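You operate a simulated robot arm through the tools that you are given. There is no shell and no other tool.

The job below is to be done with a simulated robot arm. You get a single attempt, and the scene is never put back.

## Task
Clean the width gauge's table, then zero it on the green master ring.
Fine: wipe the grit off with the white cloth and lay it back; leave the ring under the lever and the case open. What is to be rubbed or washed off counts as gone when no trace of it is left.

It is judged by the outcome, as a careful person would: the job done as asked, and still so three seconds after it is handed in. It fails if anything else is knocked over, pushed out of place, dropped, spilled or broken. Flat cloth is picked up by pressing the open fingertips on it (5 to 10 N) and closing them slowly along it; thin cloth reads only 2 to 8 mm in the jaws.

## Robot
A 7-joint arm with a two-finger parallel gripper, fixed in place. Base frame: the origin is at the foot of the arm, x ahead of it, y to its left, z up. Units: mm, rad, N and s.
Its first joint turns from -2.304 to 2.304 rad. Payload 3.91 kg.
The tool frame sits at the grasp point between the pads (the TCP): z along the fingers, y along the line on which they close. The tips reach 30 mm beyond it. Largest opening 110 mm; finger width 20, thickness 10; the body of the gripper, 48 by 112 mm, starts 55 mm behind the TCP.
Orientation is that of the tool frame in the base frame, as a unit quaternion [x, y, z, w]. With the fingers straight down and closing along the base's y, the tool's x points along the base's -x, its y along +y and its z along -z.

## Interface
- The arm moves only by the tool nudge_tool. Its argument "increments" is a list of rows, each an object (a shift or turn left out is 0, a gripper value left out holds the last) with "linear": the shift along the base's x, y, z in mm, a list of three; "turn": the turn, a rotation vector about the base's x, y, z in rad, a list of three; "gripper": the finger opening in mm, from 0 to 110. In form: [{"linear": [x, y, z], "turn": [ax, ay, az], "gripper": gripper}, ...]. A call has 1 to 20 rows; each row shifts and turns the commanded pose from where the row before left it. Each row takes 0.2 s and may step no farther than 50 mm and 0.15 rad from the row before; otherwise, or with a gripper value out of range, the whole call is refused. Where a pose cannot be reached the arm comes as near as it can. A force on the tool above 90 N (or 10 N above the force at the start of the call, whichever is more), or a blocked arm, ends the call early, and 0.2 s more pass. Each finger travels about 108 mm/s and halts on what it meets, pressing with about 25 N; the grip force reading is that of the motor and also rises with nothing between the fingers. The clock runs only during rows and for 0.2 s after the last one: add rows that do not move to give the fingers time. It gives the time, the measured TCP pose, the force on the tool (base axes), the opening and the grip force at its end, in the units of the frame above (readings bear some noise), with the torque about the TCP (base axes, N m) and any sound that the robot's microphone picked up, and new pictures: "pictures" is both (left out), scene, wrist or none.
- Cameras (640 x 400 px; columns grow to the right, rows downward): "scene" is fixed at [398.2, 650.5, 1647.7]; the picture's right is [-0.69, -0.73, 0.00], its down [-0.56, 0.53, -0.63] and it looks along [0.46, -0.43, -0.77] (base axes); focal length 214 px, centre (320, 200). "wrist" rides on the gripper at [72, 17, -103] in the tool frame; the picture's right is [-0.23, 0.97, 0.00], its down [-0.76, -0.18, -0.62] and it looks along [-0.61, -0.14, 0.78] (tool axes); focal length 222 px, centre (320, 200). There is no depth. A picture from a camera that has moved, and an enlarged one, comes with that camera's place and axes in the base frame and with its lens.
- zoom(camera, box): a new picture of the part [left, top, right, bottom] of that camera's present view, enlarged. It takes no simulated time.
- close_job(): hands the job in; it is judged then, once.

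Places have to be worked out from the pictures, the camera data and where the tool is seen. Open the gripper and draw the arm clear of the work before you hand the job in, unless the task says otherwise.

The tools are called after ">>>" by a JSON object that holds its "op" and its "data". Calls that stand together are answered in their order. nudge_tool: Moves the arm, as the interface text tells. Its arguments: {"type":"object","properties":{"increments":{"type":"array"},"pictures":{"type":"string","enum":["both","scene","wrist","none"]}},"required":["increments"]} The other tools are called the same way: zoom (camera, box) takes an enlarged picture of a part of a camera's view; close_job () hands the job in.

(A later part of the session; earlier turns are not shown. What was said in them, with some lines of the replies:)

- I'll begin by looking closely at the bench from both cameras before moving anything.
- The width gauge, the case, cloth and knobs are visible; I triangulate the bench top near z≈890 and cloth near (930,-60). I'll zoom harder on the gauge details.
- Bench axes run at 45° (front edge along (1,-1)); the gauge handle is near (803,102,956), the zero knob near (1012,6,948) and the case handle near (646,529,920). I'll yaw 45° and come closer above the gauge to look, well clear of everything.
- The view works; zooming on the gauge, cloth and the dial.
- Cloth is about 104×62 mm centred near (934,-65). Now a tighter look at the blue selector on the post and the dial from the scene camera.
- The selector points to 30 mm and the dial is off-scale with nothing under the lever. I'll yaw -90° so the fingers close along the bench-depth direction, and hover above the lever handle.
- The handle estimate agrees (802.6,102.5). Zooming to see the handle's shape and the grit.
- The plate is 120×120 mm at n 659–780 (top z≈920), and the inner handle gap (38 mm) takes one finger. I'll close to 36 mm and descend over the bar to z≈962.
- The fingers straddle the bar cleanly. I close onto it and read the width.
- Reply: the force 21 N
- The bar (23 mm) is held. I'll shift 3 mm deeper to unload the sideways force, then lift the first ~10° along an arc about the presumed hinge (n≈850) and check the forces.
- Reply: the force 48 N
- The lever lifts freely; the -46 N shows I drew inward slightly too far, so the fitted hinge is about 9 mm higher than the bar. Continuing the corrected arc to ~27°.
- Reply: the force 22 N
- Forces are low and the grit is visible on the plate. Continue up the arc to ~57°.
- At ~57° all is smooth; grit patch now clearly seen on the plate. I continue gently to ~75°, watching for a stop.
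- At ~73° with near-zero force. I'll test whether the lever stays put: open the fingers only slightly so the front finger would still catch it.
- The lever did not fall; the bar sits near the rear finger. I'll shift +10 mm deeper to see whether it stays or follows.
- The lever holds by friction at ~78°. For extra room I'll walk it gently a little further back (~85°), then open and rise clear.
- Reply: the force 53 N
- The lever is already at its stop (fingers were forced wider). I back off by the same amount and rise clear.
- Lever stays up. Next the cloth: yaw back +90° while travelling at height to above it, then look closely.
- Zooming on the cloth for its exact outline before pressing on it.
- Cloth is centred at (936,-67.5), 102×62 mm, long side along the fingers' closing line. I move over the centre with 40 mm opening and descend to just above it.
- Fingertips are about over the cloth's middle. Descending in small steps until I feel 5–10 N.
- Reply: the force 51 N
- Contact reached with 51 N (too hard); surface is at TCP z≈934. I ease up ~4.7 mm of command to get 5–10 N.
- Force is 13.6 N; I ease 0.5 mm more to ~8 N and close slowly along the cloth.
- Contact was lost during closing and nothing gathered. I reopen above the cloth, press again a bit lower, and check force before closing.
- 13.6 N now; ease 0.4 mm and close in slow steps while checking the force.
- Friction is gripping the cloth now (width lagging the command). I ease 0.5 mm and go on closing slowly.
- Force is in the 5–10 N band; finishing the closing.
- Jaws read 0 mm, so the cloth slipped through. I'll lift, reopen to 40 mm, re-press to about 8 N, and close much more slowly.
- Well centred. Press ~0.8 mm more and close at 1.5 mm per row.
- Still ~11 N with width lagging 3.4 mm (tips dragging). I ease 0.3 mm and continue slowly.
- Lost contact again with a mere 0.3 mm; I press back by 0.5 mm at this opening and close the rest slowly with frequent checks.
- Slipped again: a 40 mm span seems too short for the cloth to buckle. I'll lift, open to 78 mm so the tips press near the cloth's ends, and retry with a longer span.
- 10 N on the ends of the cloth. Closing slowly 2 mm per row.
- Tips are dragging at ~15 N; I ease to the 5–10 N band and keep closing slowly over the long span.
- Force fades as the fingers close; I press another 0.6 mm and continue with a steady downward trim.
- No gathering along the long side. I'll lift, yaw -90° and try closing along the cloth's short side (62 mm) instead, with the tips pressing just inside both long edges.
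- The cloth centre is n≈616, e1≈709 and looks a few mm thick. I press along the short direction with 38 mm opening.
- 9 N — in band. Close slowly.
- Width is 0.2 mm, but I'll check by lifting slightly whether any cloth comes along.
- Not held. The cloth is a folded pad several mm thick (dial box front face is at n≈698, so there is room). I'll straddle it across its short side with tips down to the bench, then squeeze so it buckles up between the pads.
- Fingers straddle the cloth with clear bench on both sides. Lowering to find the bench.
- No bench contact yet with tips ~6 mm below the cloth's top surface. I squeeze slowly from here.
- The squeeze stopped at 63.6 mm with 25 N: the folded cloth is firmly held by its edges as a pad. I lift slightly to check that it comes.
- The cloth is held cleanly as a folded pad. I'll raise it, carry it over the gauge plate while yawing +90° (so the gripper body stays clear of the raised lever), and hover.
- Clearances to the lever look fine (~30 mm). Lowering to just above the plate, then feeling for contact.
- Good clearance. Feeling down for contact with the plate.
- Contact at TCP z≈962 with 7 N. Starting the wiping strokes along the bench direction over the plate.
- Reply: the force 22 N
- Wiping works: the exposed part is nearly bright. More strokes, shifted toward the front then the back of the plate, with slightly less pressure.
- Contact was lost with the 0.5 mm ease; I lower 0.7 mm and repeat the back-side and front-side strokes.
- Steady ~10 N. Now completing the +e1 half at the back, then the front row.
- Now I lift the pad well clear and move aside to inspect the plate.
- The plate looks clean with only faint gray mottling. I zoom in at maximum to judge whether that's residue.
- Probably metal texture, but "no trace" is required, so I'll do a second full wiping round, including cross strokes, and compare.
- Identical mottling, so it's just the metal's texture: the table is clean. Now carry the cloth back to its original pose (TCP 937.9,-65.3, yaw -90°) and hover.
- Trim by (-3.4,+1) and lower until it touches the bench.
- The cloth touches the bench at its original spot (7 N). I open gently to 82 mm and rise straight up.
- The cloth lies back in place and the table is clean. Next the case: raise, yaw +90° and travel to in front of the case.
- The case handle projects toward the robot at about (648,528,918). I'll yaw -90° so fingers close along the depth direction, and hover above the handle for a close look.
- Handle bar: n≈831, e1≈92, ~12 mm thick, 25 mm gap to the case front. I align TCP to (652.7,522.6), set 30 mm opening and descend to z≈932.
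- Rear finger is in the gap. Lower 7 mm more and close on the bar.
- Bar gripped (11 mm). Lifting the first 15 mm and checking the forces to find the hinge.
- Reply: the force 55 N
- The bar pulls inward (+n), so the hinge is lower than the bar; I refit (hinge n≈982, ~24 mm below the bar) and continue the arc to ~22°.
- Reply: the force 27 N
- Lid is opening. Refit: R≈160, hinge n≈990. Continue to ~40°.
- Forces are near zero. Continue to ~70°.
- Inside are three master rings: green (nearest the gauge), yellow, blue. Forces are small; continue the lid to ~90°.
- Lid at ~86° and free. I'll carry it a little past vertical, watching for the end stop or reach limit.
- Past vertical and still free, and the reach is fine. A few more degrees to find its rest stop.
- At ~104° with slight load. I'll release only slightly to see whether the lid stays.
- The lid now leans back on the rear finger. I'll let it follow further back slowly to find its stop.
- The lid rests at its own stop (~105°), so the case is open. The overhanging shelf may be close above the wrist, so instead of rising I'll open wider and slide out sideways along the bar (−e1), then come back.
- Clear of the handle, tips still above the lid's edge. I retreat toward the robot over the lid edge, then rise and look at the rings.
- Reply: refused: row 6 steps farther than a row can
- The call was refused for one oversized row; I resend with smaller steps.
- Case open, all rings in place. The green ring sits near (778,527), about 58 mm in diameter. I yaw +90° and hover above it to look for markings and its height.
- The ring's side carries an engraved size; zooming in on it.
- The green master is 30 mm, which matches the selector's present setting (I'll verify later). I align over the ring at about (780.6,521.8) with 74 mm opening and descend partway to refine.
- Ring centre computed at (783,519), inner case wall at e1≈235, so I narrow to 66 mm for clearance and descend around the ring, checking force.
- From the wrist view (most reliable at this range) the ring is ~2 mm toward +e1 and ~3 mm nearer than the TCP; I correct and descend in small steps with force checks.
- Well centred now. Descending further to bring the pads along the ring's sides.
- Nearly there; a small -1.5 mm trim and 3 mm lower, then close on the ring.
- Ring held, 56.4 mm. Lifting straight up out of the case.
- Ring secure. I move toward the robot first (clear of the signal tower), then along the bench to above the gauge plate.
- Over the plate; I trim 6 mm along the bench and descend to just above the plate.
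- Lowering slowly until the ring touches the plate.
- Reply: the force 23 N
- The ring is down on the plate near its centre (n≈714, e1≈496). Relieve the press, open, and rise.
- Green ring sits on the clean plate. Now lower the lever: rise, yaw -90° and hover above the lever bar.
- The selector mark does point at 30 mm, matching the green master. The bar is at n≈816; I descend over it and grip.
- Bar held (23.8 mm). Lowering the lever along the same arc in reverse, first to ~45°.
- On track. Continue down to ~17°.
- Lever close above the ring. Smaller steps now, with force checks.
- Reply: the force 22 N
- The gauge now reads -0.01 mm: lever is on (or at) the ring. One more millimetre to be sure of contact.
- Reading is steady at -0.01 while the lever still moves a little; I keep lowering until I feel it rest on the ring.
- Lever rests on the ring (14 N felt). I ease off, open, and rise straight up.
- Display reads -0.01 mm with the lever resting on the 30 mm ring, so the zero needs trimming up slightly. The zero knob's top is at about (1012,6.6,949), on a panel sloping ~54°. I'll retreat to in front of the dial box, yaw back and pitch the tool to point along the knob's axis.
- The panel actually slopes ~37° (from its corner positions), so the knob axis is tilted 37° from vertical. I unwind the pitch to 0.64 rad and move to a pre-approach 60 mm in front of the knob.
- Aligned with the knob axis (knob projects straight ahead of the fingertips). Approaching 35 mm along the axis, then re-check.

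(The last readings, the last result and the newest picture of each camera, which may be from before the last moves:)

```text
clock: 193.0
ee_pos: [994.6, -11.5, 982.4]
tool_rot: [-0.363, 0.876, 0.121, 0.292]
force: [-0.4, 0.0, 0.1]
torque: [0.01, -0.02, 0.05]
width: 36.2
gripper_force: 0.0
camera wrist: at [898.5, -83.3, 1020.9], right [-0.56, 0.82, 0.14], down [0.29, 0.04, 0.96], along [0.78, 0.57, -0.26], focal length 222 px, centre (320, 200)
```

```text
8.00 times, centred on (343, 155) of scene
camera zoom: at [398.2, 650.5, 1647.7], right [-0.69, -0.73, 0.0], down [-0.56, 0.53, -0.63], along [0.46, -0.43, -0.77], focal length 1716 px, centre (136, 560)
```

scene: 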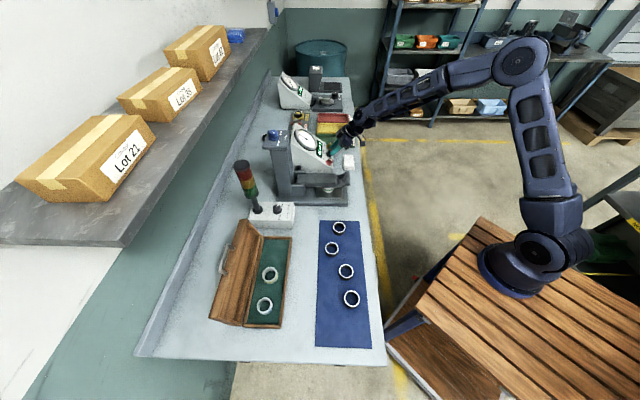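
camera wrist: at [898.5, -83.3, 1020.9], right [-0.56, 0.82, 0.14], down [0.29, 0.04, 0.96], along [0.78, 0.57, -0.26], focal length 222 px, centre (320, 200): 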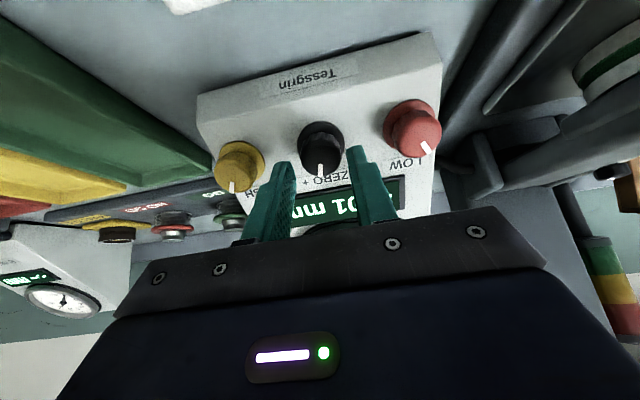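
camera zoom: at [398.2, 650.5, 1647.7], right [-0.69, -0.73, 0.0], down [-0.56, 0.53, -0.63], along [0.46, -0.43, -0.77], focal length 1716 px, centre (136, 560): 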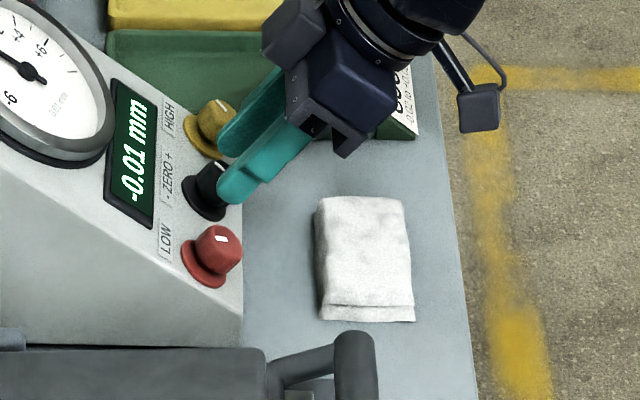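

Fingertips straddle the knob line well. A small upslope correction, then advance gently, checking force.

>>> {"op": "nudge_tool", "data": {"increments": [{"linear": [1.4, 1.4, 1.5], "gripper": 39}, {"linear": [2.1, 2.1, -4]}, {"linear": [2.1, 2.1, -4]}, {"linear": [2.1, 2.1, -4]}, {}], "pictures": "wrist"}}

>>> {"op": "zoom", "data": {"camera": "wrist", "box": [220, 80, 420, 220]}}

>>> {"op": "zoom", "data": {"camera": "scene", "box": [315, 130, 371, 180]}}

```text
clock: 194.2
ee_pos: [1002.7, -2.3, 971.2]
tool_rot: [-0.363, 0.877, 0.121, 0.292]
force: [0.3, 0.2, -0.7]
torque: [0.0, 0.01, 0.02]
width: 39.1
gripper_force: 0.2
camera wrist: at [906.5, -75.3, 1010.1], right [-0.56, 0.82, 0.14], down [0.29, 0.04, 0.96], along [0.78, 0.57, -0.26], focal length 222 px, centre (320, 200)
```

wrist: 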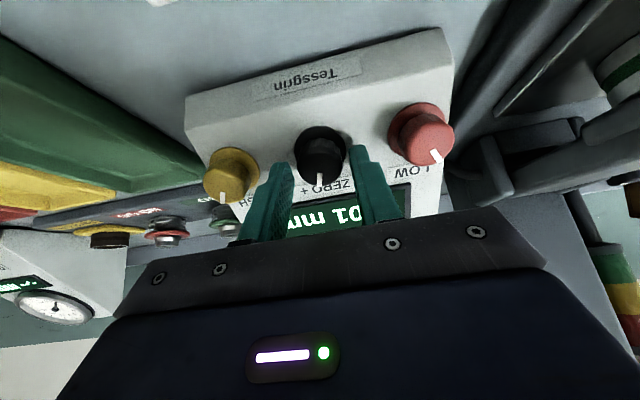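

```text
2.86 times, centred on (320, 150) of wrist
camera zoom: at [906.5, -75.3, 1010.1], right [-0.56, 0.82, 0.14], down [0.29, 0.04, 0.96], along [0.78, 0.57, -0.26], focal length 635 px, centre (320, 343)
```

zoom: 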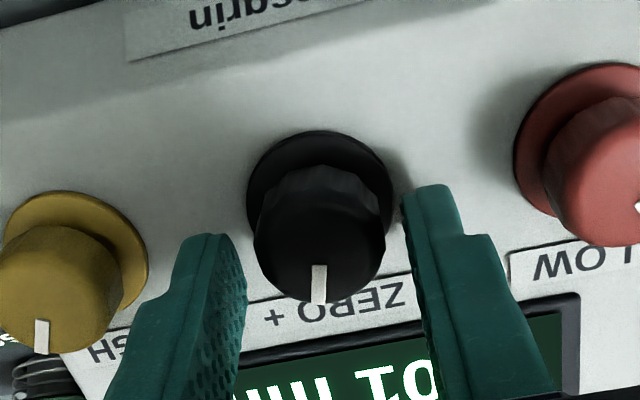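

```text
8.00 times, centred on (343, 155) of scene
camera zoom: at [398.2, 650.5, 1647.7], right [-0.69, -0.73, 0.0], down [-0.56, 0.53, -0.63], along [0.46, -0.43, -0.77], focal length 1716 px, centre (136, 560)
```

zoom: 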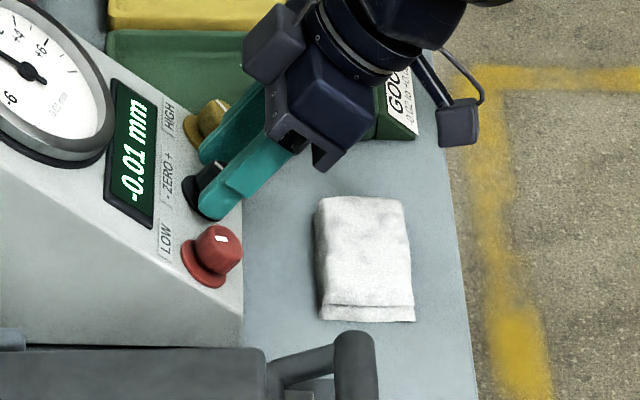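

The tips are about 10 mm down the knob's sides. I advance 3 mm more and close on the knob.

>>> {"op": "nudge_tool", "data": {"increments": [{"linear": [1.3, 1.3, -2.4]}, {}, {"gripper": 34}, {"gripper": 30}, {"gripper": 26}, {"gripper": 24}, {}], "pictures": "wrist"}}

>>> {"op": "zoom", "data": {"camera": "wrist", "box": [220, 80, 420, 220]}}

>>> {"op": "zoom", "data": {"camera": "scene", "box": [294, 125, 344, 175]}}

```text
clock: 195.8
ee_pos: [1003.3, -0.8, 968.5]
tool_rot: [-0.363, 0.877, 0.121, 0.291]
force: [-8.1, 7.3, -1.0]
torque: [0.06, 0.24, 0.07]
width: 29.4
gripper_force: 5.6
camera wrist: at [907.5, -73.8, 1007.8], right [-0.56, 0.82, 0.14], down [0.29, 0.04, 0.96], along [0.77, 0.58, -0.26], focal length 222 px, centre (320, 200)
```

wrist: 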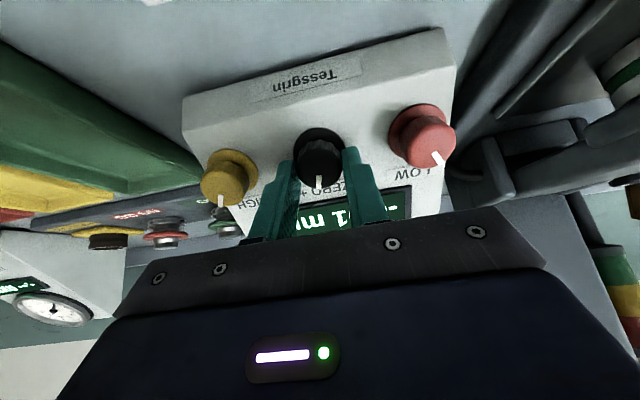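

```text
2.86 times, centred on (320, 150) of wrist
camera zoom: at [907.5, -73.8, 1007.8], right [-0.56, 0.82, 0.14], down [0.29, 0.04, 0.96], along [0.77, 0.58, -0.26], focal length 635 px, centre (320, 343)
```

zoom: 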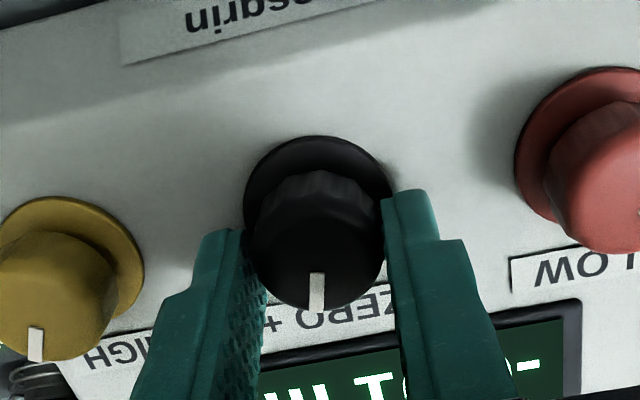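

```text
8.00 times, centred on (319, 150) of scene
camera zoom: at [398.2, 650.5, 1647.7], right [-0.69, -0.73, 0.0], down [-0.56, 0.53, -0.63], along [0.46, -0.43, -0.77], focal length 1716 px, centre (328, 600)
```

zoom: 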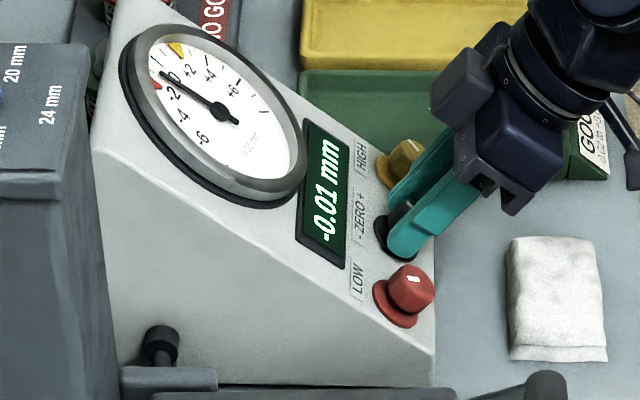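

Gripping the knob (29 mm). I firm the grip and turn clockwise (toward "+") by 0.1 rad, then read the display.

>>> {"op": "nudge_tool", "data": {"increments": [{"gripper": 16}, {"turn": [0.0212, 0.0212, -0.04]}, {"turn": [0.0212, 0.0212, -0.04]}, {}, {}], "pictures": "wrist"}}

>>> {"op": "zoom", "data": {"camera": "scene", "box": [294, 125, 344, 175]}}

>>> {"op": "zoom", "data": {"camera": "wrist", "box": [220, 80, 420, 220]}}

```text
clock: 197.0
ee_pos: [1004.2, -1.0, 968.0]
tool_rot: [-0.319, 0.894, 0.136, 0.285]
force: [-14.8, 15.1, -2.3]
torque: [0.62, 0.65, 0.55]
width: 27.4
gripper_force: 45.3
camera wrist: at [903.6, -67.5, 1009.0], right [-0.49, 0.85, 0.19], down [0.33, -0.02, 0.94], along [0.81, 0.52, -0.27], focal length 222 px, centre (320, 200)
```

wrist: 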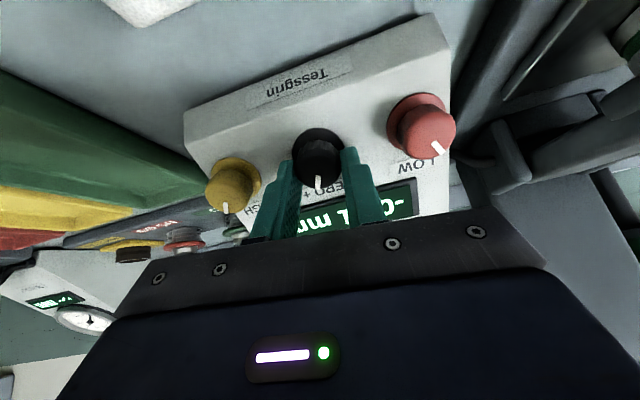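

```text
8.00 times, centred on (319, 150) of scene
camera zoom: at [398.2, 650.5, 1647.7], right [-0.69, -0.73, 0.0], down [-0.56, 0.53, -0.63], along [0.46, -0.43, -0.77], focal length 1716 px, centre (328, 600)
```

zoom: 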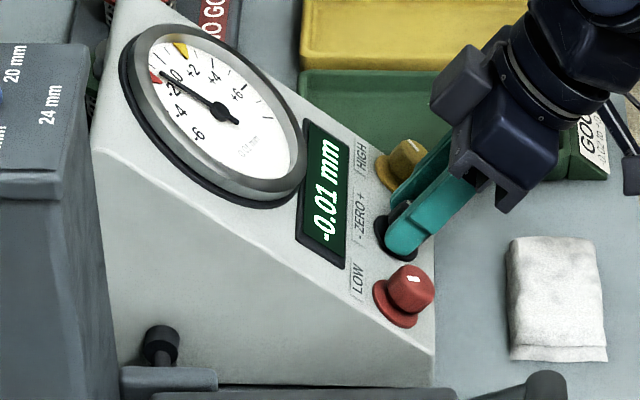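

```text
2.86 times, centred on (320, 150) of wrist
camera zoom: at [903.6, -67.5, 1009.0], right [-0.49, 0.85, 0.19], down [0.33, -0.02, 0.94], along [0.81, 0.52, -0.27], focal length 635 px, centre (320, 343)
```

zoom: 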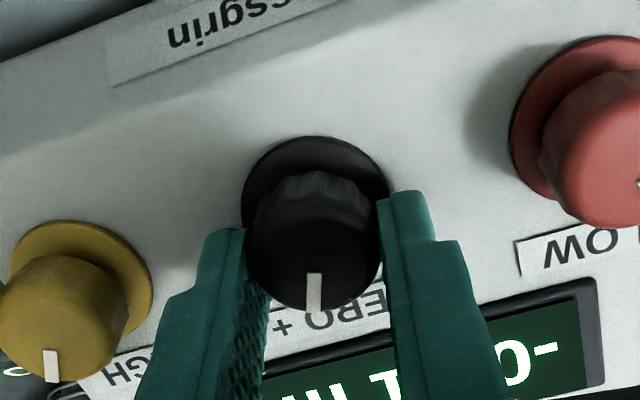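

The knob turns with the fingers. Reading still -0.01; zoom on the dial needle for finer resolution.

>>> {"op": "zoom", "data": {"camera": "scene", "box": [296, 126, 324, 154]}}

>>> {"op": "nudge_tool", "data": {"increments": [{"turn": [0.0212, 0.0212, -0.04]}, {"turn": [0.0212, 0.0212, -0.04]}, {}], "pictures": "none"}}

>>> {"op": "zoom", "data": {"camera": "scene", "box": [296, 126, 324, 154]}}

>>> {"op": "zoom", "data": {"camera": "scene", "box": [294, 125, 344, 175]}}

```text
14.29 times, centred on (310, 140) of scene
camera zoom: at [398.2, 650.5, 1647.7], right [-0.69, -0.73, 0.0], down [-0.56, 0.53, -0.63], along [0.46, -0.43, -0.77], focal length 3064 px, centre (463, 1057)
```

zoom: 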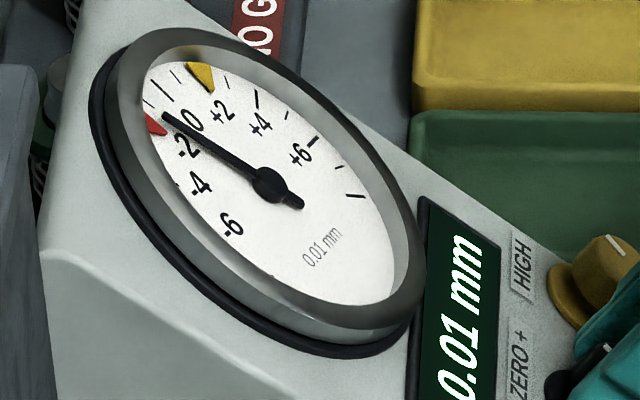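

```text
clock: 197.8
ee_pos: [1004.0, -0.8, 969.0]
tool_rot: [-0.273, 0.909, 0.149, 0.278]
force: [-10.7, 14.6, 2.0]
torque: [0.8, 0.49, 0.58]
width: 27.9
gripper_force: 45.1
```

```text
14.29 times, centred on (310, 140) of scene
camera zoom: at [398.2, 650.5, 1647.7], right [-0.69, -0.73, 0.0], down [-0.56, 0.53, -0.63], along [0.46, -0.43, -0.77], focal length 3064 px, centre (463, 1057)
```

zoom: 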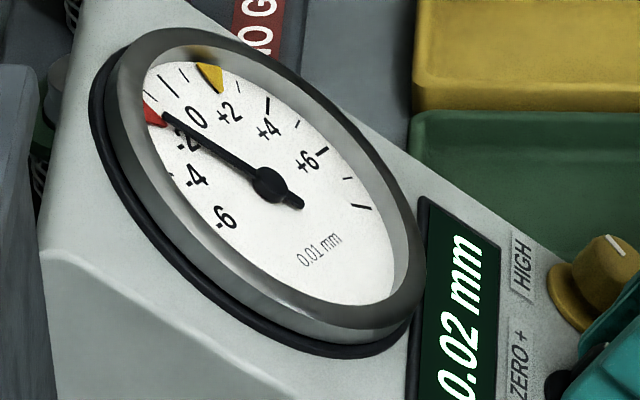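

```text
8.00 times, centred on (319, 150) of scene
camera zoom: at [398.2, 650.5, 1647.7], right [-0.69, -0.73, 0.0], down [-0.56, 0.53, -0.63], along [0.46, -0.43, -0.77], focal length 1716 px, centre (328, 600)
```

zoom: 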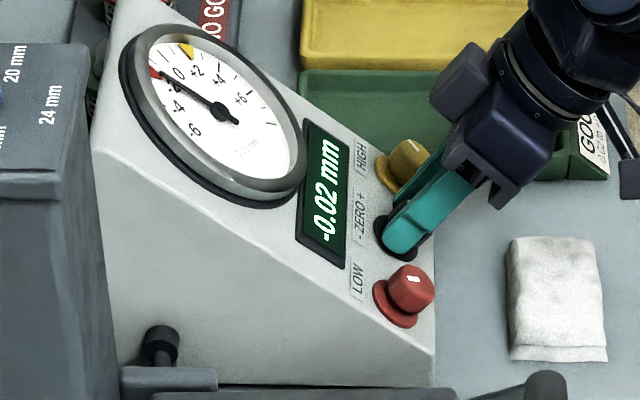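

Turning "+" rotated the scale the wrong way (now -0.02), about 0.035 mm per rad. I turn counter-clockwise instead: -0.3 rad first.

>>> {"op": "nudge_tool", "data": {"increments": [{"turn": [-0.0212, -0.0212, 0.04]}, {"turn": [-0.0212, -0.0212, 0.04]}, {"turn": [-0.0212, -0.0212, 0.04]}, {"turn": [-0.0212, -0.0212, 0.04]}, {"turn": [-0.0212, -0.0212, 0.04]}, {"turn": [-0.0212, -0.0212, 0.04]}, {}], "pictures": "none"}}

>>> {"op": "zoom", "data": {"camera": "scene", "box": [296, 126, 328, 158]}}

```text
clock: 199.4
ee_pos: [1002.8, -1.6, 968.3]
tool_rot: [-0.408, 0.857, 0.107, 0.296]
force: [-28.2, 23.9, 1.7]
torque: [-0.01, 0.58, 0.11]
width: 27.8
gripper_force: 44.8
```

```text
12.50 times, centred on (312, 142) of scene
camera zoom: at [398.2, 650.5, 1647.7], right [-0.69, -0.73, 0.0], down [-0.56, 0.53, -0.63], along [0.46, -0.43, -0.77], focal length 2681 px, centre (420, 925)
```

zoom: 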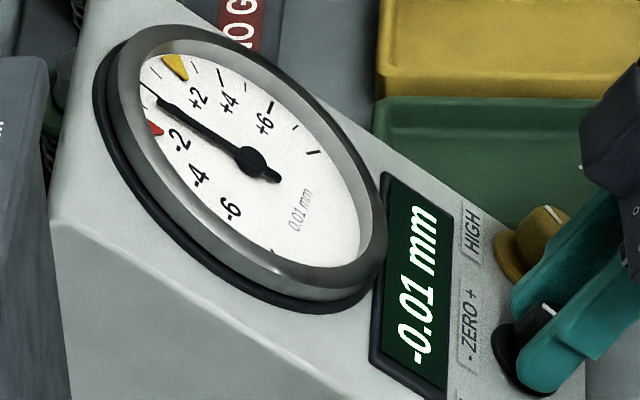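

Closer (needle nearly over the 0). Another -0.1 rad.

>>> {"op": "nudge_tool", "data": {"increments": [{"turn": [-0.0212, -0.0212, 0.04]}, {"turn": [-0.0212, -0.0212, 0.04]}, {}], "pictures": "none"}}

>>> {"op": "zoom", "data": {"camera": "scene", "box": [296, 126, 328, 158]}}

```text
clock: 200.2
ee_pos: [1002.8, 1.0, 969.2]
tool_rot: [-0.45, 0.836, 0.092, 0.302]
force: [-31.4, 32.5, -6.7]
torque: [0.78, -0.02, 0.14]
width: 27.8
gripper_force: 44.9
```

```text
12.50 times, centred on (312, 142) of scene
camera zoom: at [398.2, 650.5, 1647.7], right [-0.69, -0.73, 0.0], down [-0.56, 0.53, -0.63], along [0.46, -0.43, -0.77], focal length 2681 px, centre (420, 925)
```

zoom: 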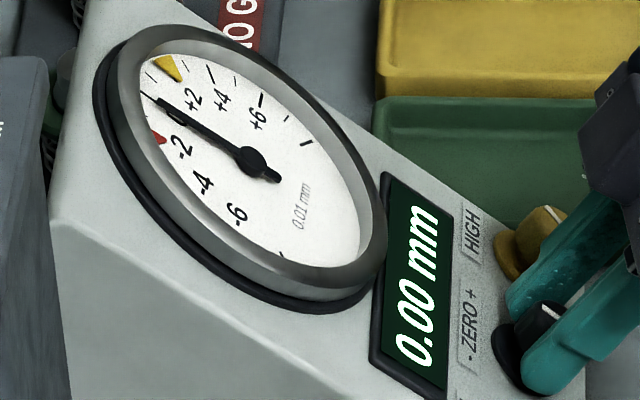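

Display now 0.00. To sit mid-band I estimate ~-0.1 rad more; first I relieve the sideways load by shifting 1.5 mm toward -e1.

>>> {"op": "nudge_tool", "data": {"increments": [{"linear": [-1.1, 1.1, 0]}, {"turn": [-0.0106, -0.0106, 0.02]}, {"turn": [-0.0106, -0.0106, 0.02]}, {}, {}], "pictures": "none"}}

>>> {"op": "zoom", "data": {"camera": "scene", "box": [300, 128, 316, 144]}}

>>> {"op": "zoom", "data": {"camera": "scene", "box": [296, 126, 328, 158]}}

```text
clock: 201.4
ee_pos: [1002.4, 1.0, 968.0]
tool_rot: [-0.47, 0.824, 0.083, 0.305]
force: [-21.3, 26.1, -9.9]
torque: [0.0, 0.2, -0.11]
width: 27.8
gripper_force: 44.9
```

```text
16.00 times, centred on (308, 136) of scene
camera zoom: at [398.2, 650.5, 1647.7], right [-0.69, -0.73, 0.0], down [-0.56, 0.53, -0.63], along [0.46, -0.43, -0.77], focal length 3432 px, centre (512, 1224)
```

zoom: 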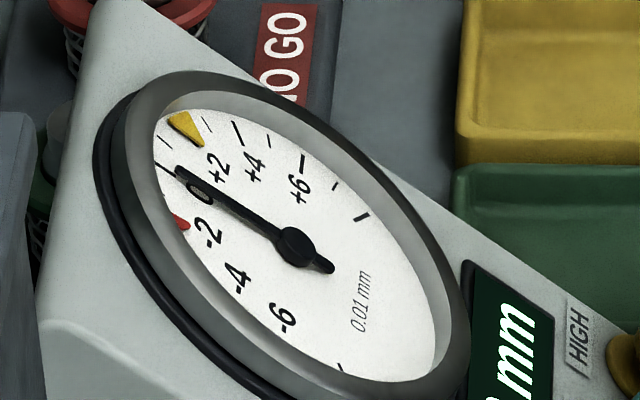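

```text
12.50 times, centred on (312, 142) of scene
camera zoom: at [398.2, 650.5, 1647.7], right [-0.69, -0.73, 0.0], down [-0.56, 0.53, -0.63], along [0.46, -0.43, -0.77], focal length 2681 px, centre (420, 925)
```

zoom: 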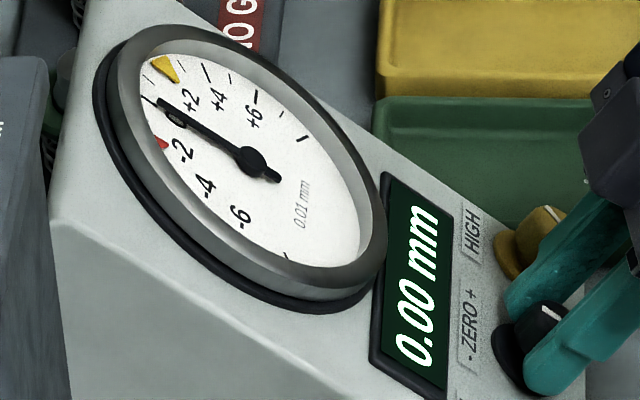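

Display 0.00 with the needle right over the zero. I release the knob slowly and check that the reading holds.

>>> {"op": "nudge_tool", "data": {"increments": [{"gripper": 26}, {"gripper": 30}, {"gripper": 34}, {"gripper": 40}, {}, {}], "pictures": "wrist"}}

>>> {"op": "zoom", "data": {"camera": "scene", "box": [296, 126, 328, 158]}}

>>> {"op": "zoom", "data": {"camera": "wrist", "box": [220, 80, 420, 220]}}

```text
clock: 202.8
ee_pos: [1001.9, -0.2, 968.6]
tool_rot: [-0.469, 0.824, 0.083, 0.305]
force: [0.0, 0.4, -0.6]
torque: [0.0, 0.02, -0.01]
width: 40.1
gripper_force: 0.1
camera wrist: at [918.5, -87.3, 1006.6], right [-0.72, 0.7, -0.01], down [0.17, 0.19, 0.97], along [0.68, 0.69, -0.25], focal length 222 px, centre (320, 200)
```

wrist: 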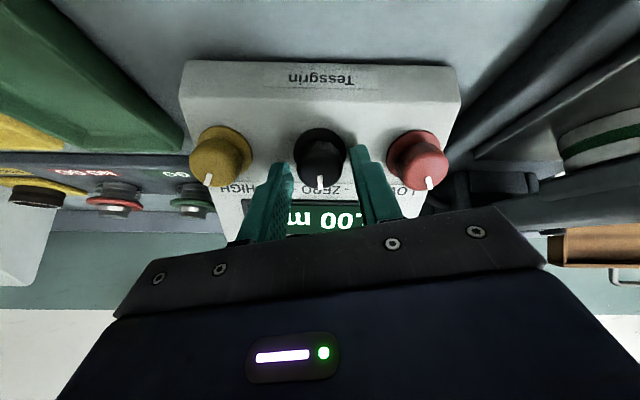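

```text
12.50 times, centred on (312, 142) of scene
camera zoom: at [398.2, 650.5, 1647.7], right [-0.69, -0.73, 0.0], down [-0.56, 0.53, -0.63], along [0.46, -0.43, -0.77], focal length 2681 px, centre (420, 925)
```

zoom: 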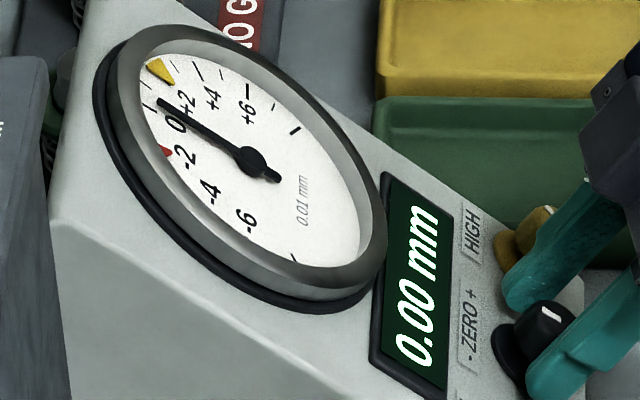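

```text
2.86 times, centred on (320, 150) of wrist
camera zoom: at [918.5, -87.3, 1006.6], right [-0.72, 0.7, -0.01], down [0.17, 0.19, 0.97], along [0.68, 0.69, -0.25], focal length 635 px, centre (320, 343)
```

zoom: 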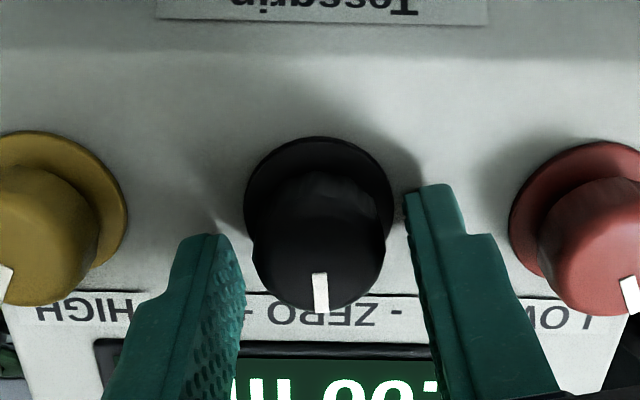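

Knob relaxed a little on release: still 0.00 but the needle looks a hair positive. Zooming to gauge how far.

>>> {"op": "zoom", "data": {"camera": "scene", "box": [300, 128, 316, 144]}}

>>> {"op": "zoom", "data": {"camera": "scene", "box": [298, 128, 308, 138]}}

```text
16.00 times, centred on (308, 136) of scene
camera zoom: at [398.2, 650.5, 1647.7], right [-0.69, -0.73, 0.0], down [-0.56, 0.53, -0.63], along [0.46, -0.43, -0.77], focal length 3432 px, centre (512, 1224)
```

zoom: 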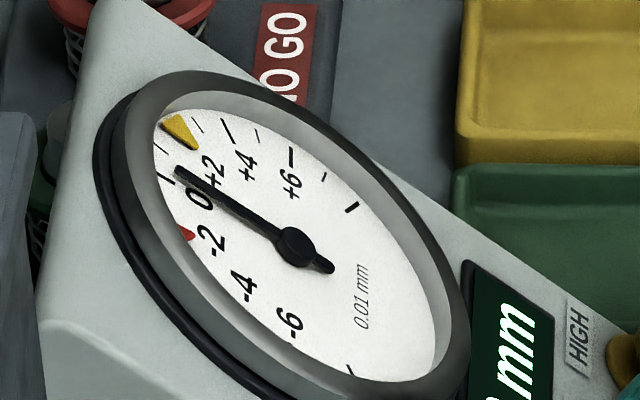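

```text
16.00 times, centred on (303, 133) of scene
camera zoom: at [398.2, 650.5, 1647.7], right [-0.69, -0.73, 0.0], down [-0.56, 0.53, -0.63], along [0.46, -0.43, -0.77], focal length 3432 px, centre (592, 1272)
```

zoom: 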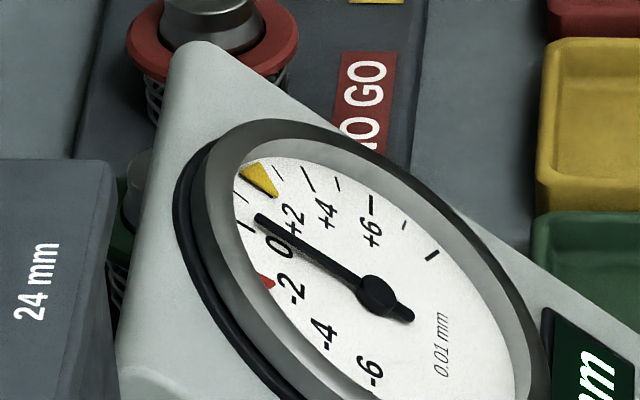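

It sits around +0.004, so I'd like to trim back clockwise slightly. I recentre the gripper 1.2 mm toward -e1, re-grip lightly and check the lateral force first.

>>> {"op": "nudge_tool", "data": {"increments": [{"linear": [-0.9, 0.9, 0]}, {"gripper": 32}, {"gripper": 26}, {"gripper": 22}, {"gripper": 20}, {}], "pictures": "none"}}

>>> {"op": "zoom", "data": {"camera": "scene", "box": [298, 128, 308, 138]}}

```text
clock: 204.2
ee_pos: [1002.4, 0.7, 967.4]
tool_rot: [-0.47, 0.824, 0.084, 0.305]
force: [9.5, -2.6, 2.1]
torque: [-0.11, -0.84, -0.46]
width: 27.4
gripper_force: 45.1
```

```text
16.00 times, centred on (303, 133) of scene
camera zoom: at [398.2, 650.5, 1647.7], right [-0.69, -0.73, 0.0], down [-0.56, 0.53, -0.63], along [0.46, -0.43, -0.77], focal length 3432 px, centre (592, 1272)
```

zoom: 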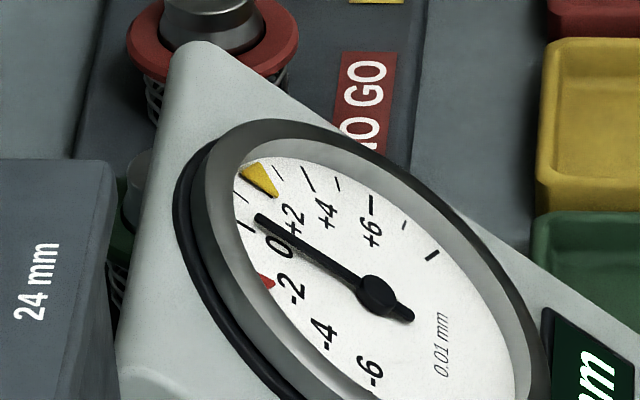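

Well centred now (lateral ~9 N). Turn +0.1 rad clockwise and look.

>>> {"op": "nudge_tool", "data": {"increments": [{"turn": [0.0106, 0.0106, -0.02]}, {"turn": [0.0106, 0.0106, -0.02]}, {"turn": [0.0106, 0.0106, -0.02]}, {"turn": [0.0106, 0.0106, -0.02]}, {}], "pictures": "none"}}

>>> {"op": "zoom", "data": {"camera": "scene", "box": [298, 128, 308, 138]}}

>>> {"op": "zoom", "data": {"camera": "scene", "box": [296, 126, 328, 158]}}

```text
clock: 205.4
ee_pos: [1002.4, 1.0, 968.3]
tool_rot: [-0.428, 0.847, 0.099, 0.301]
force: [26.8, 0.3, 2.0]
torque: [0.48, -1.4, -0.38]
width: 27.4
gripper_force: 45.2
```

```text
16.00 times, centred on (303, 133) of scene
camera zoom: at [398.2, 650.5, 1647.7], right [-0.69, -0.73, 0.0], down [-0.56, 0.53, -0.63], along [0.46, -0.43, -0.77], focal length 3432 px, centre (592, 1272)
```

zoom: 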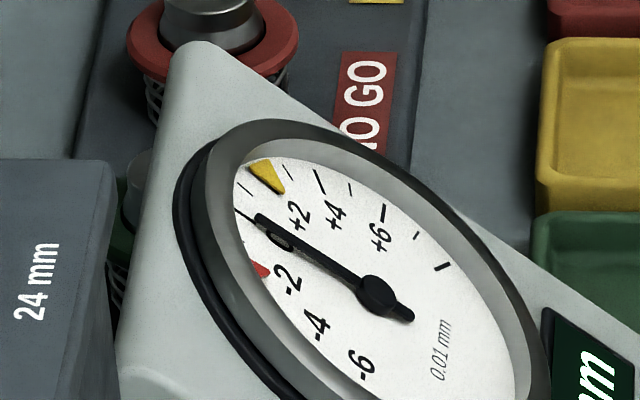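

```text
12.50 times, centred on (312, 142) of scene
camera zoom: at [398.2, 650.5, 1647.7], right [-0.69, -0.73, 0.0], down [-0.56, 0.53, -0.63], along [0.46, -0.43, -0.77], focal length 2681 px, centre (420, 925)
```

zoom: 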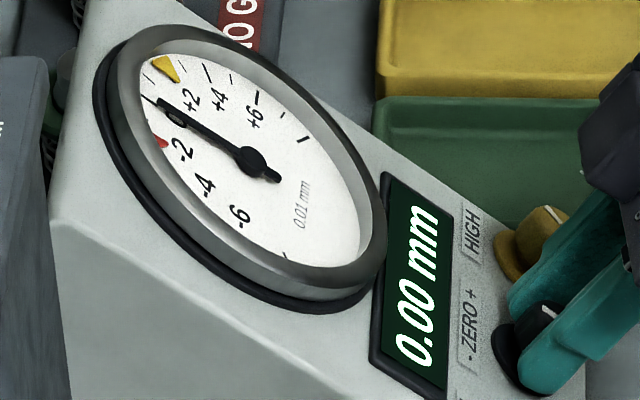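

Zero tick is now right in line with the needle (0.00). I null the side load by a 1.2 mm shift, then open slowly and check.

>>> {"op": "nudge_tool", "data": {"increments": [{"linear": [0.6, 0, 0]}, {"linear": [0.6, 0, 0]}, {}], "pictures": "none"}}

>>> {"op": "nudge_tool", "data": {"increments": [{"gripper": 27}, {"gripper": 28.5}, {"gripper": 30}, {"gripper": 33}, {"gripper": 37}, {"gripper": 40}, {}], "pictures": "none"}}

>>> {"op": "zoom", "data": {"camera": "scene", "box": [298, 128, 308, 138]}}

>>> {"op": "zoom", "data": {"camera": "scene", "box": [296, 126, 328, 158]}}

```text
clock: 206.2
ee_pos: [1002.3, 1.0, 969.0]
tool_rot: [-0.428, 0.847, 0.099, 0.299]
force: [3.0, -6.3, 13.2]
torque: [-0.63, 0.0, -0.34]
width: 27.3
gripper_force: 44.9
```

```text
clock: 207.8
ee_pos: [1002.8, 0.3, 967.5]
tool_rot: [-0.428, 0.846, 0.1, 0.3]
force: [-0.1, -1.2, 0.2]
torque: [0.02, 0.02, 0.0]
width: 40.1
gripper_force: 0.2
```

```text
16.00 times, centred on (303, 133) of scene
camera zoom: at [398.2, 650.5, 1647.7], right [-0.69, -0.73, 0.0], down [-0.56, 0.53, -0.63], along [0.46, -0.43, -0.77], focal length 3432 px, centre (592, 1272)
```

zoom: 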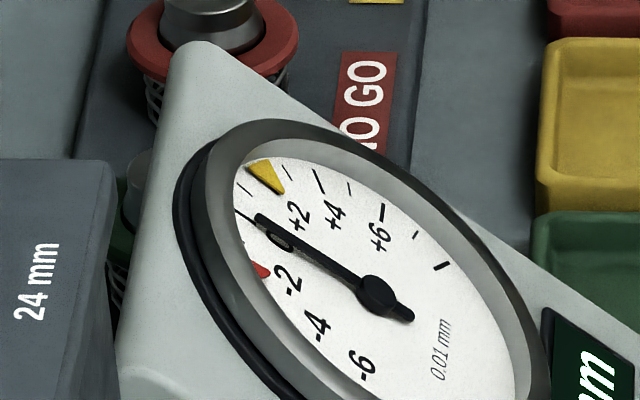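

```text
12.50 times, centred on (312, 142) of scene
camera zoom: at [398.2, 650.5, 1647.7], right [-0.69, -0.73, 0.0], down [-0.56, 0.53, -0.63], along [0.46, -0.43, -0.77], focal length 2681 px, centre (420, 925)
```

zoom: 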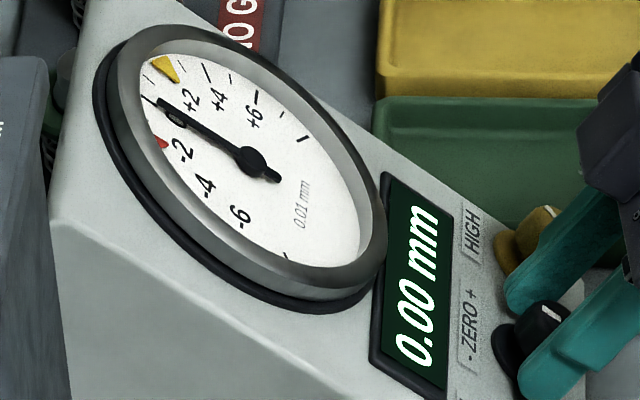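

The reading stays at 0.00 with the needle on the zero tick after release. Now retreat along the knob axis and up, and check the dial face-on with the wrist camera.

>>> {"op": "nudge_tool", "data": {"increments": [{"linear": [-4.2, -4.2, 8]}, {"linear": [-8.5, -8.5, 16]}, {"linear": [-8.5, -8.5, 16]}, {"linear": [-12, -12, 24]}, {"linear": [-20, -20, 30]}, {"linear": [-20, -20, 30]}, {"linear": [-20, -20, 20]}, {}], "pictures": "both"}}

>>> {"op": "zoom", "data": {"camera": "wrist", "box": [250, 30, 410, 190]}}

>>> {"op": "zoom", "data": {"camera": "scene", "box": [260, 110, 370, 210]}}

```text
clock: 209.6
ee_pos: [910.3, -90.7, 1111.4]
tool_rot: [-0.428, 0.847, 0.1, 0.3]
force: [0.2, -0.6, -0.4]
torque: [0.01, -0.01, 0.0]
width: 40.0
gripper_force: 0.0
camera wrist: at [820.8, -172.3, 1150.7], right [-0.66, 0.75, 0.05], down [0.22, 0.13, 0.97], along [0.72, 0.65, -0.25], focal length 222 px, centre (320, 200)
```

scene: 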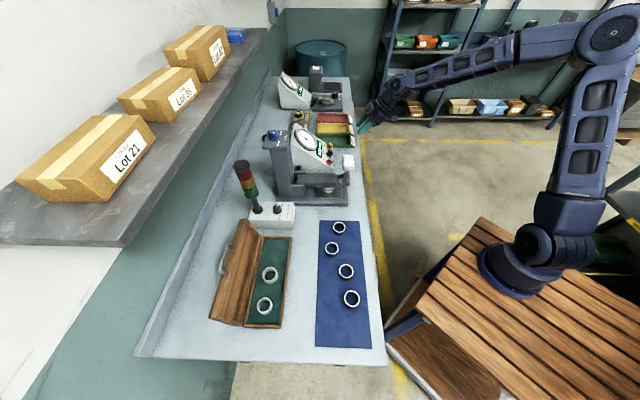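
wrist: 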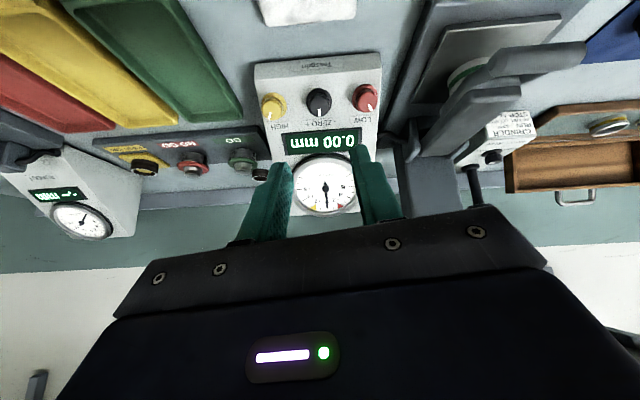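

```text
2.50 times, centred on (330, 110) of wrist
camera zoom: at [820.8, -172.3, 1150.7], right [-0.66, 0.75, 0.05], down [0.22, 0.13, 0.97], along [0.72, 0.65, -0.25], focal length 555 px, centre (295, 425)
```

zoom: 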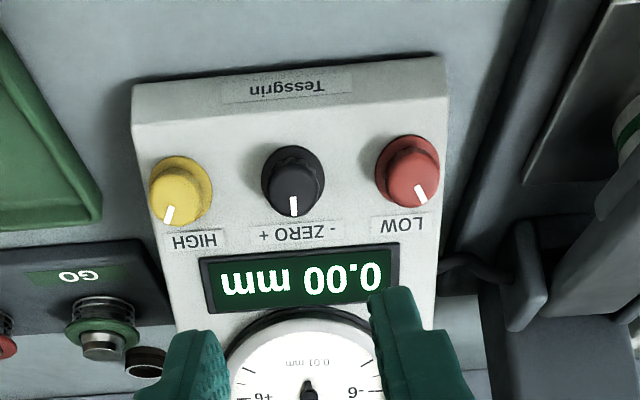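

```text
4.00 times, centred on (315, 160) of scene
camera zoom: at [398.2, 650.5, 1647.7], right [-0.69, -0.73, 0.0], down [-0.56, 0.53, -0.63], along [0.46, -0.43, -0.77], focal length 858 px, centre (340, 360)
```

zoom: 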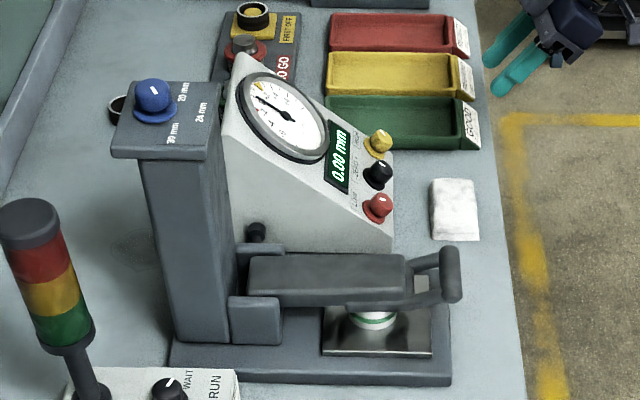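

Zooming on the dial in the wrist view to see needle against the zero tick, and checking all else in the scene.

>>> {"op": "zoom", "data": {"camera": "wrist", "box": [290, 150, 362, 216]}}

>>> {"op": "zoom", "data": {"camera": "scene", "box": [200, 190, 390, 350]}}

>>> {"op": "zoom", "data": {"camera": "scene", "box": [310, 150, 370, 210]}}

```text
6.06 times, centred on (326, 183) of wrist
camera zoom: at [820.8, -172.3, 1150.7], right [-0.66, 0.75, 0.05], down [0.22, 0.13, 0.97], along [0.72, 0.65, -0.25], focal length 1346 px, centre (284, 303)
```

zoom: 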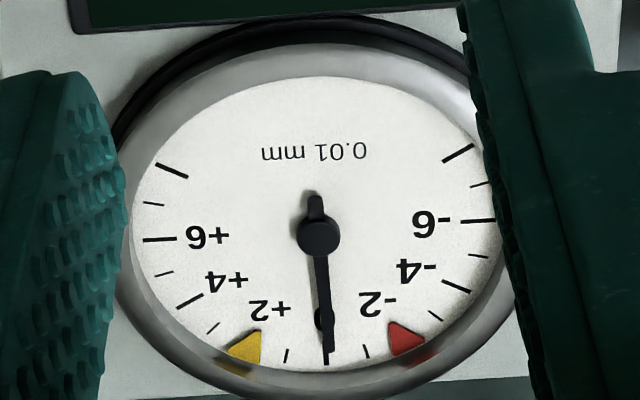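

```text
2.50 times, centred on (295, 270) of scene
camera zoom: at [398.2, 650.5, 1647.7], right [-0.69, -0.73, 0.0], down [-0.56, 0.53, -0.63], along [0.46, -0.43, -0.77], focal length 536 px, centre (382, 25)
```

zoom: 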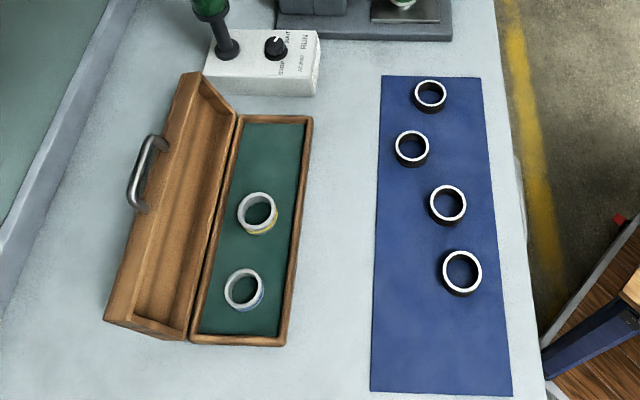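

```text
6.67 times, centred on (340, 180) of scene
camera zoom: at [398.2, 650.5, 1647.7], right [-0.69, -0.73, 0.0], down [-0.56, 0.53, -0.63], along [0.46, -0.43, -0.77], focal length 1430 px, centre (187, 333)
```

zoom: 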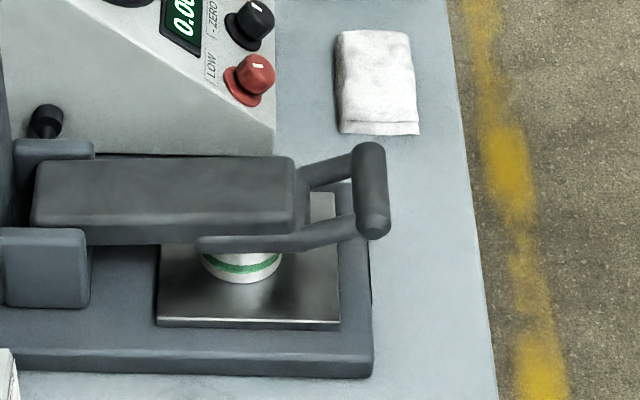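

The needle stands exactly on the zero tick and the display reads 0.00; ring under lever, case open, cloth in place, everything else undisturbed. I open the gripper and draw the arm well clear.

>>> {"op": "nudge_tool", "data": {"increments": [{"linear": [-25, -20, 30], "gripper": 80}, {"linear": [-25, -20, 35], "turn": [-0.1, 0.1, 0], "gripper": 110}, {"linear": [-25, -15, 35], "turn": [-0.1, 0.1, 0]}, {"linear": [-25, -10, 35], "turn": [-0.1, 0.1, 0]}, {"linear": [-25, -5, 35], "turn": [-0.1, 0.1, 0]}, {"linear": [-25, 0, 35]}, {"linear": [-25, 0, 20]}, {}, {}], "pictures": "both"}}

>>> {"op": "zoom", "data": {"camera": "scene", "box": [260, 110, 370, 210]}}

```text
clock: 211.6
ee_pos: [733.8, -163.8, 1337.1]
tool_rot: [-0.45, 0.892, 0.013, 0.037]
force: [0.7, 0.9, -0.2]
torque: [-0.02, -0.01, -0.03]
width: 109.9
gripper_force: 0.1
camera wrist: at [673.4, -217.3, 1433.7], right [-0.65, 0.76, 0.01], down [0.56, 0.47, 0.68], along [0.52, 0.45, -0.73], focal length 222 px, centre (320, 200)
```

scene: 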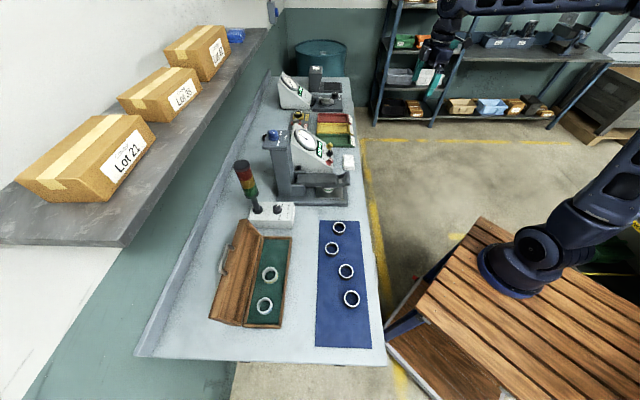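
wrist: 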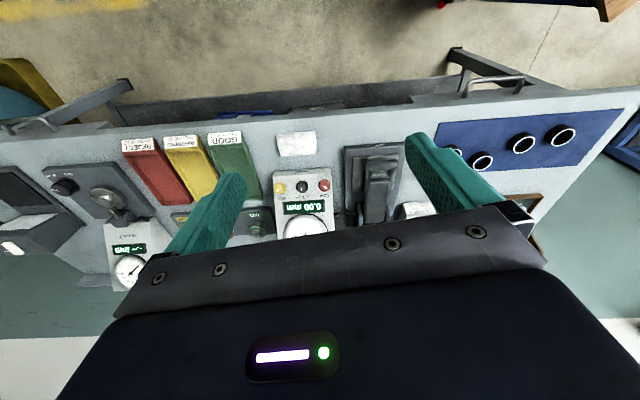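

```text
4.00 times, centred on (315, 160) of scene
camera zoom: at [398.2, 650.5, 1647.7], right [-0.69, -0.73, 0.0], down [-0.56, 0.53, -0.63], along [0.46, -0.43, -0.77], focal length 858 px, centre (340, 360)
```

zoom: 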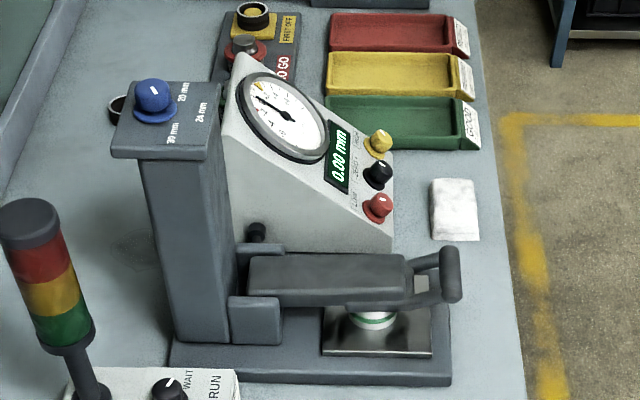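

The arm is clear and the gripper open. The gauge reads 0.00 on the green 30 mm master under the lever, the table is clean, the cloth is back and the case is open, so I hand the job in.

>>> {"op": "close_job", "data": {}}

```text
The job is handed in.
```

The width gauge's table is clean and the gauge is zeroed on the green master ring. I've handed the job in, and I don't have the judging result.

- **Table:** I wiped the grit off with the white cloth in two rounds. The faint mottling still visible didn't change between rounds, so I took it to be the metal's own texture.
- **Cloth:** It is back at its original spot beside the dial box. Pressing and closing on it kept slipping, so I held it by its long edges as a folded pad instead.
- **Zero:** The green ring is marked 30 mm and the gauge's selector was already at 30 mm, so I left that alone. The gauge first read -0.01 mm on the ring. After a small trim of the ZERO knob it reads 0.00 mm with the needle on the zero tick. The reading held after I let go of the knob.
- **Left as asked:** The ring is under the lowered lever and the case is open, with its lid resting at its stop.

In the last pictures nothing else on the bench looked moved. The gripper is open and the arm is drawn clear.
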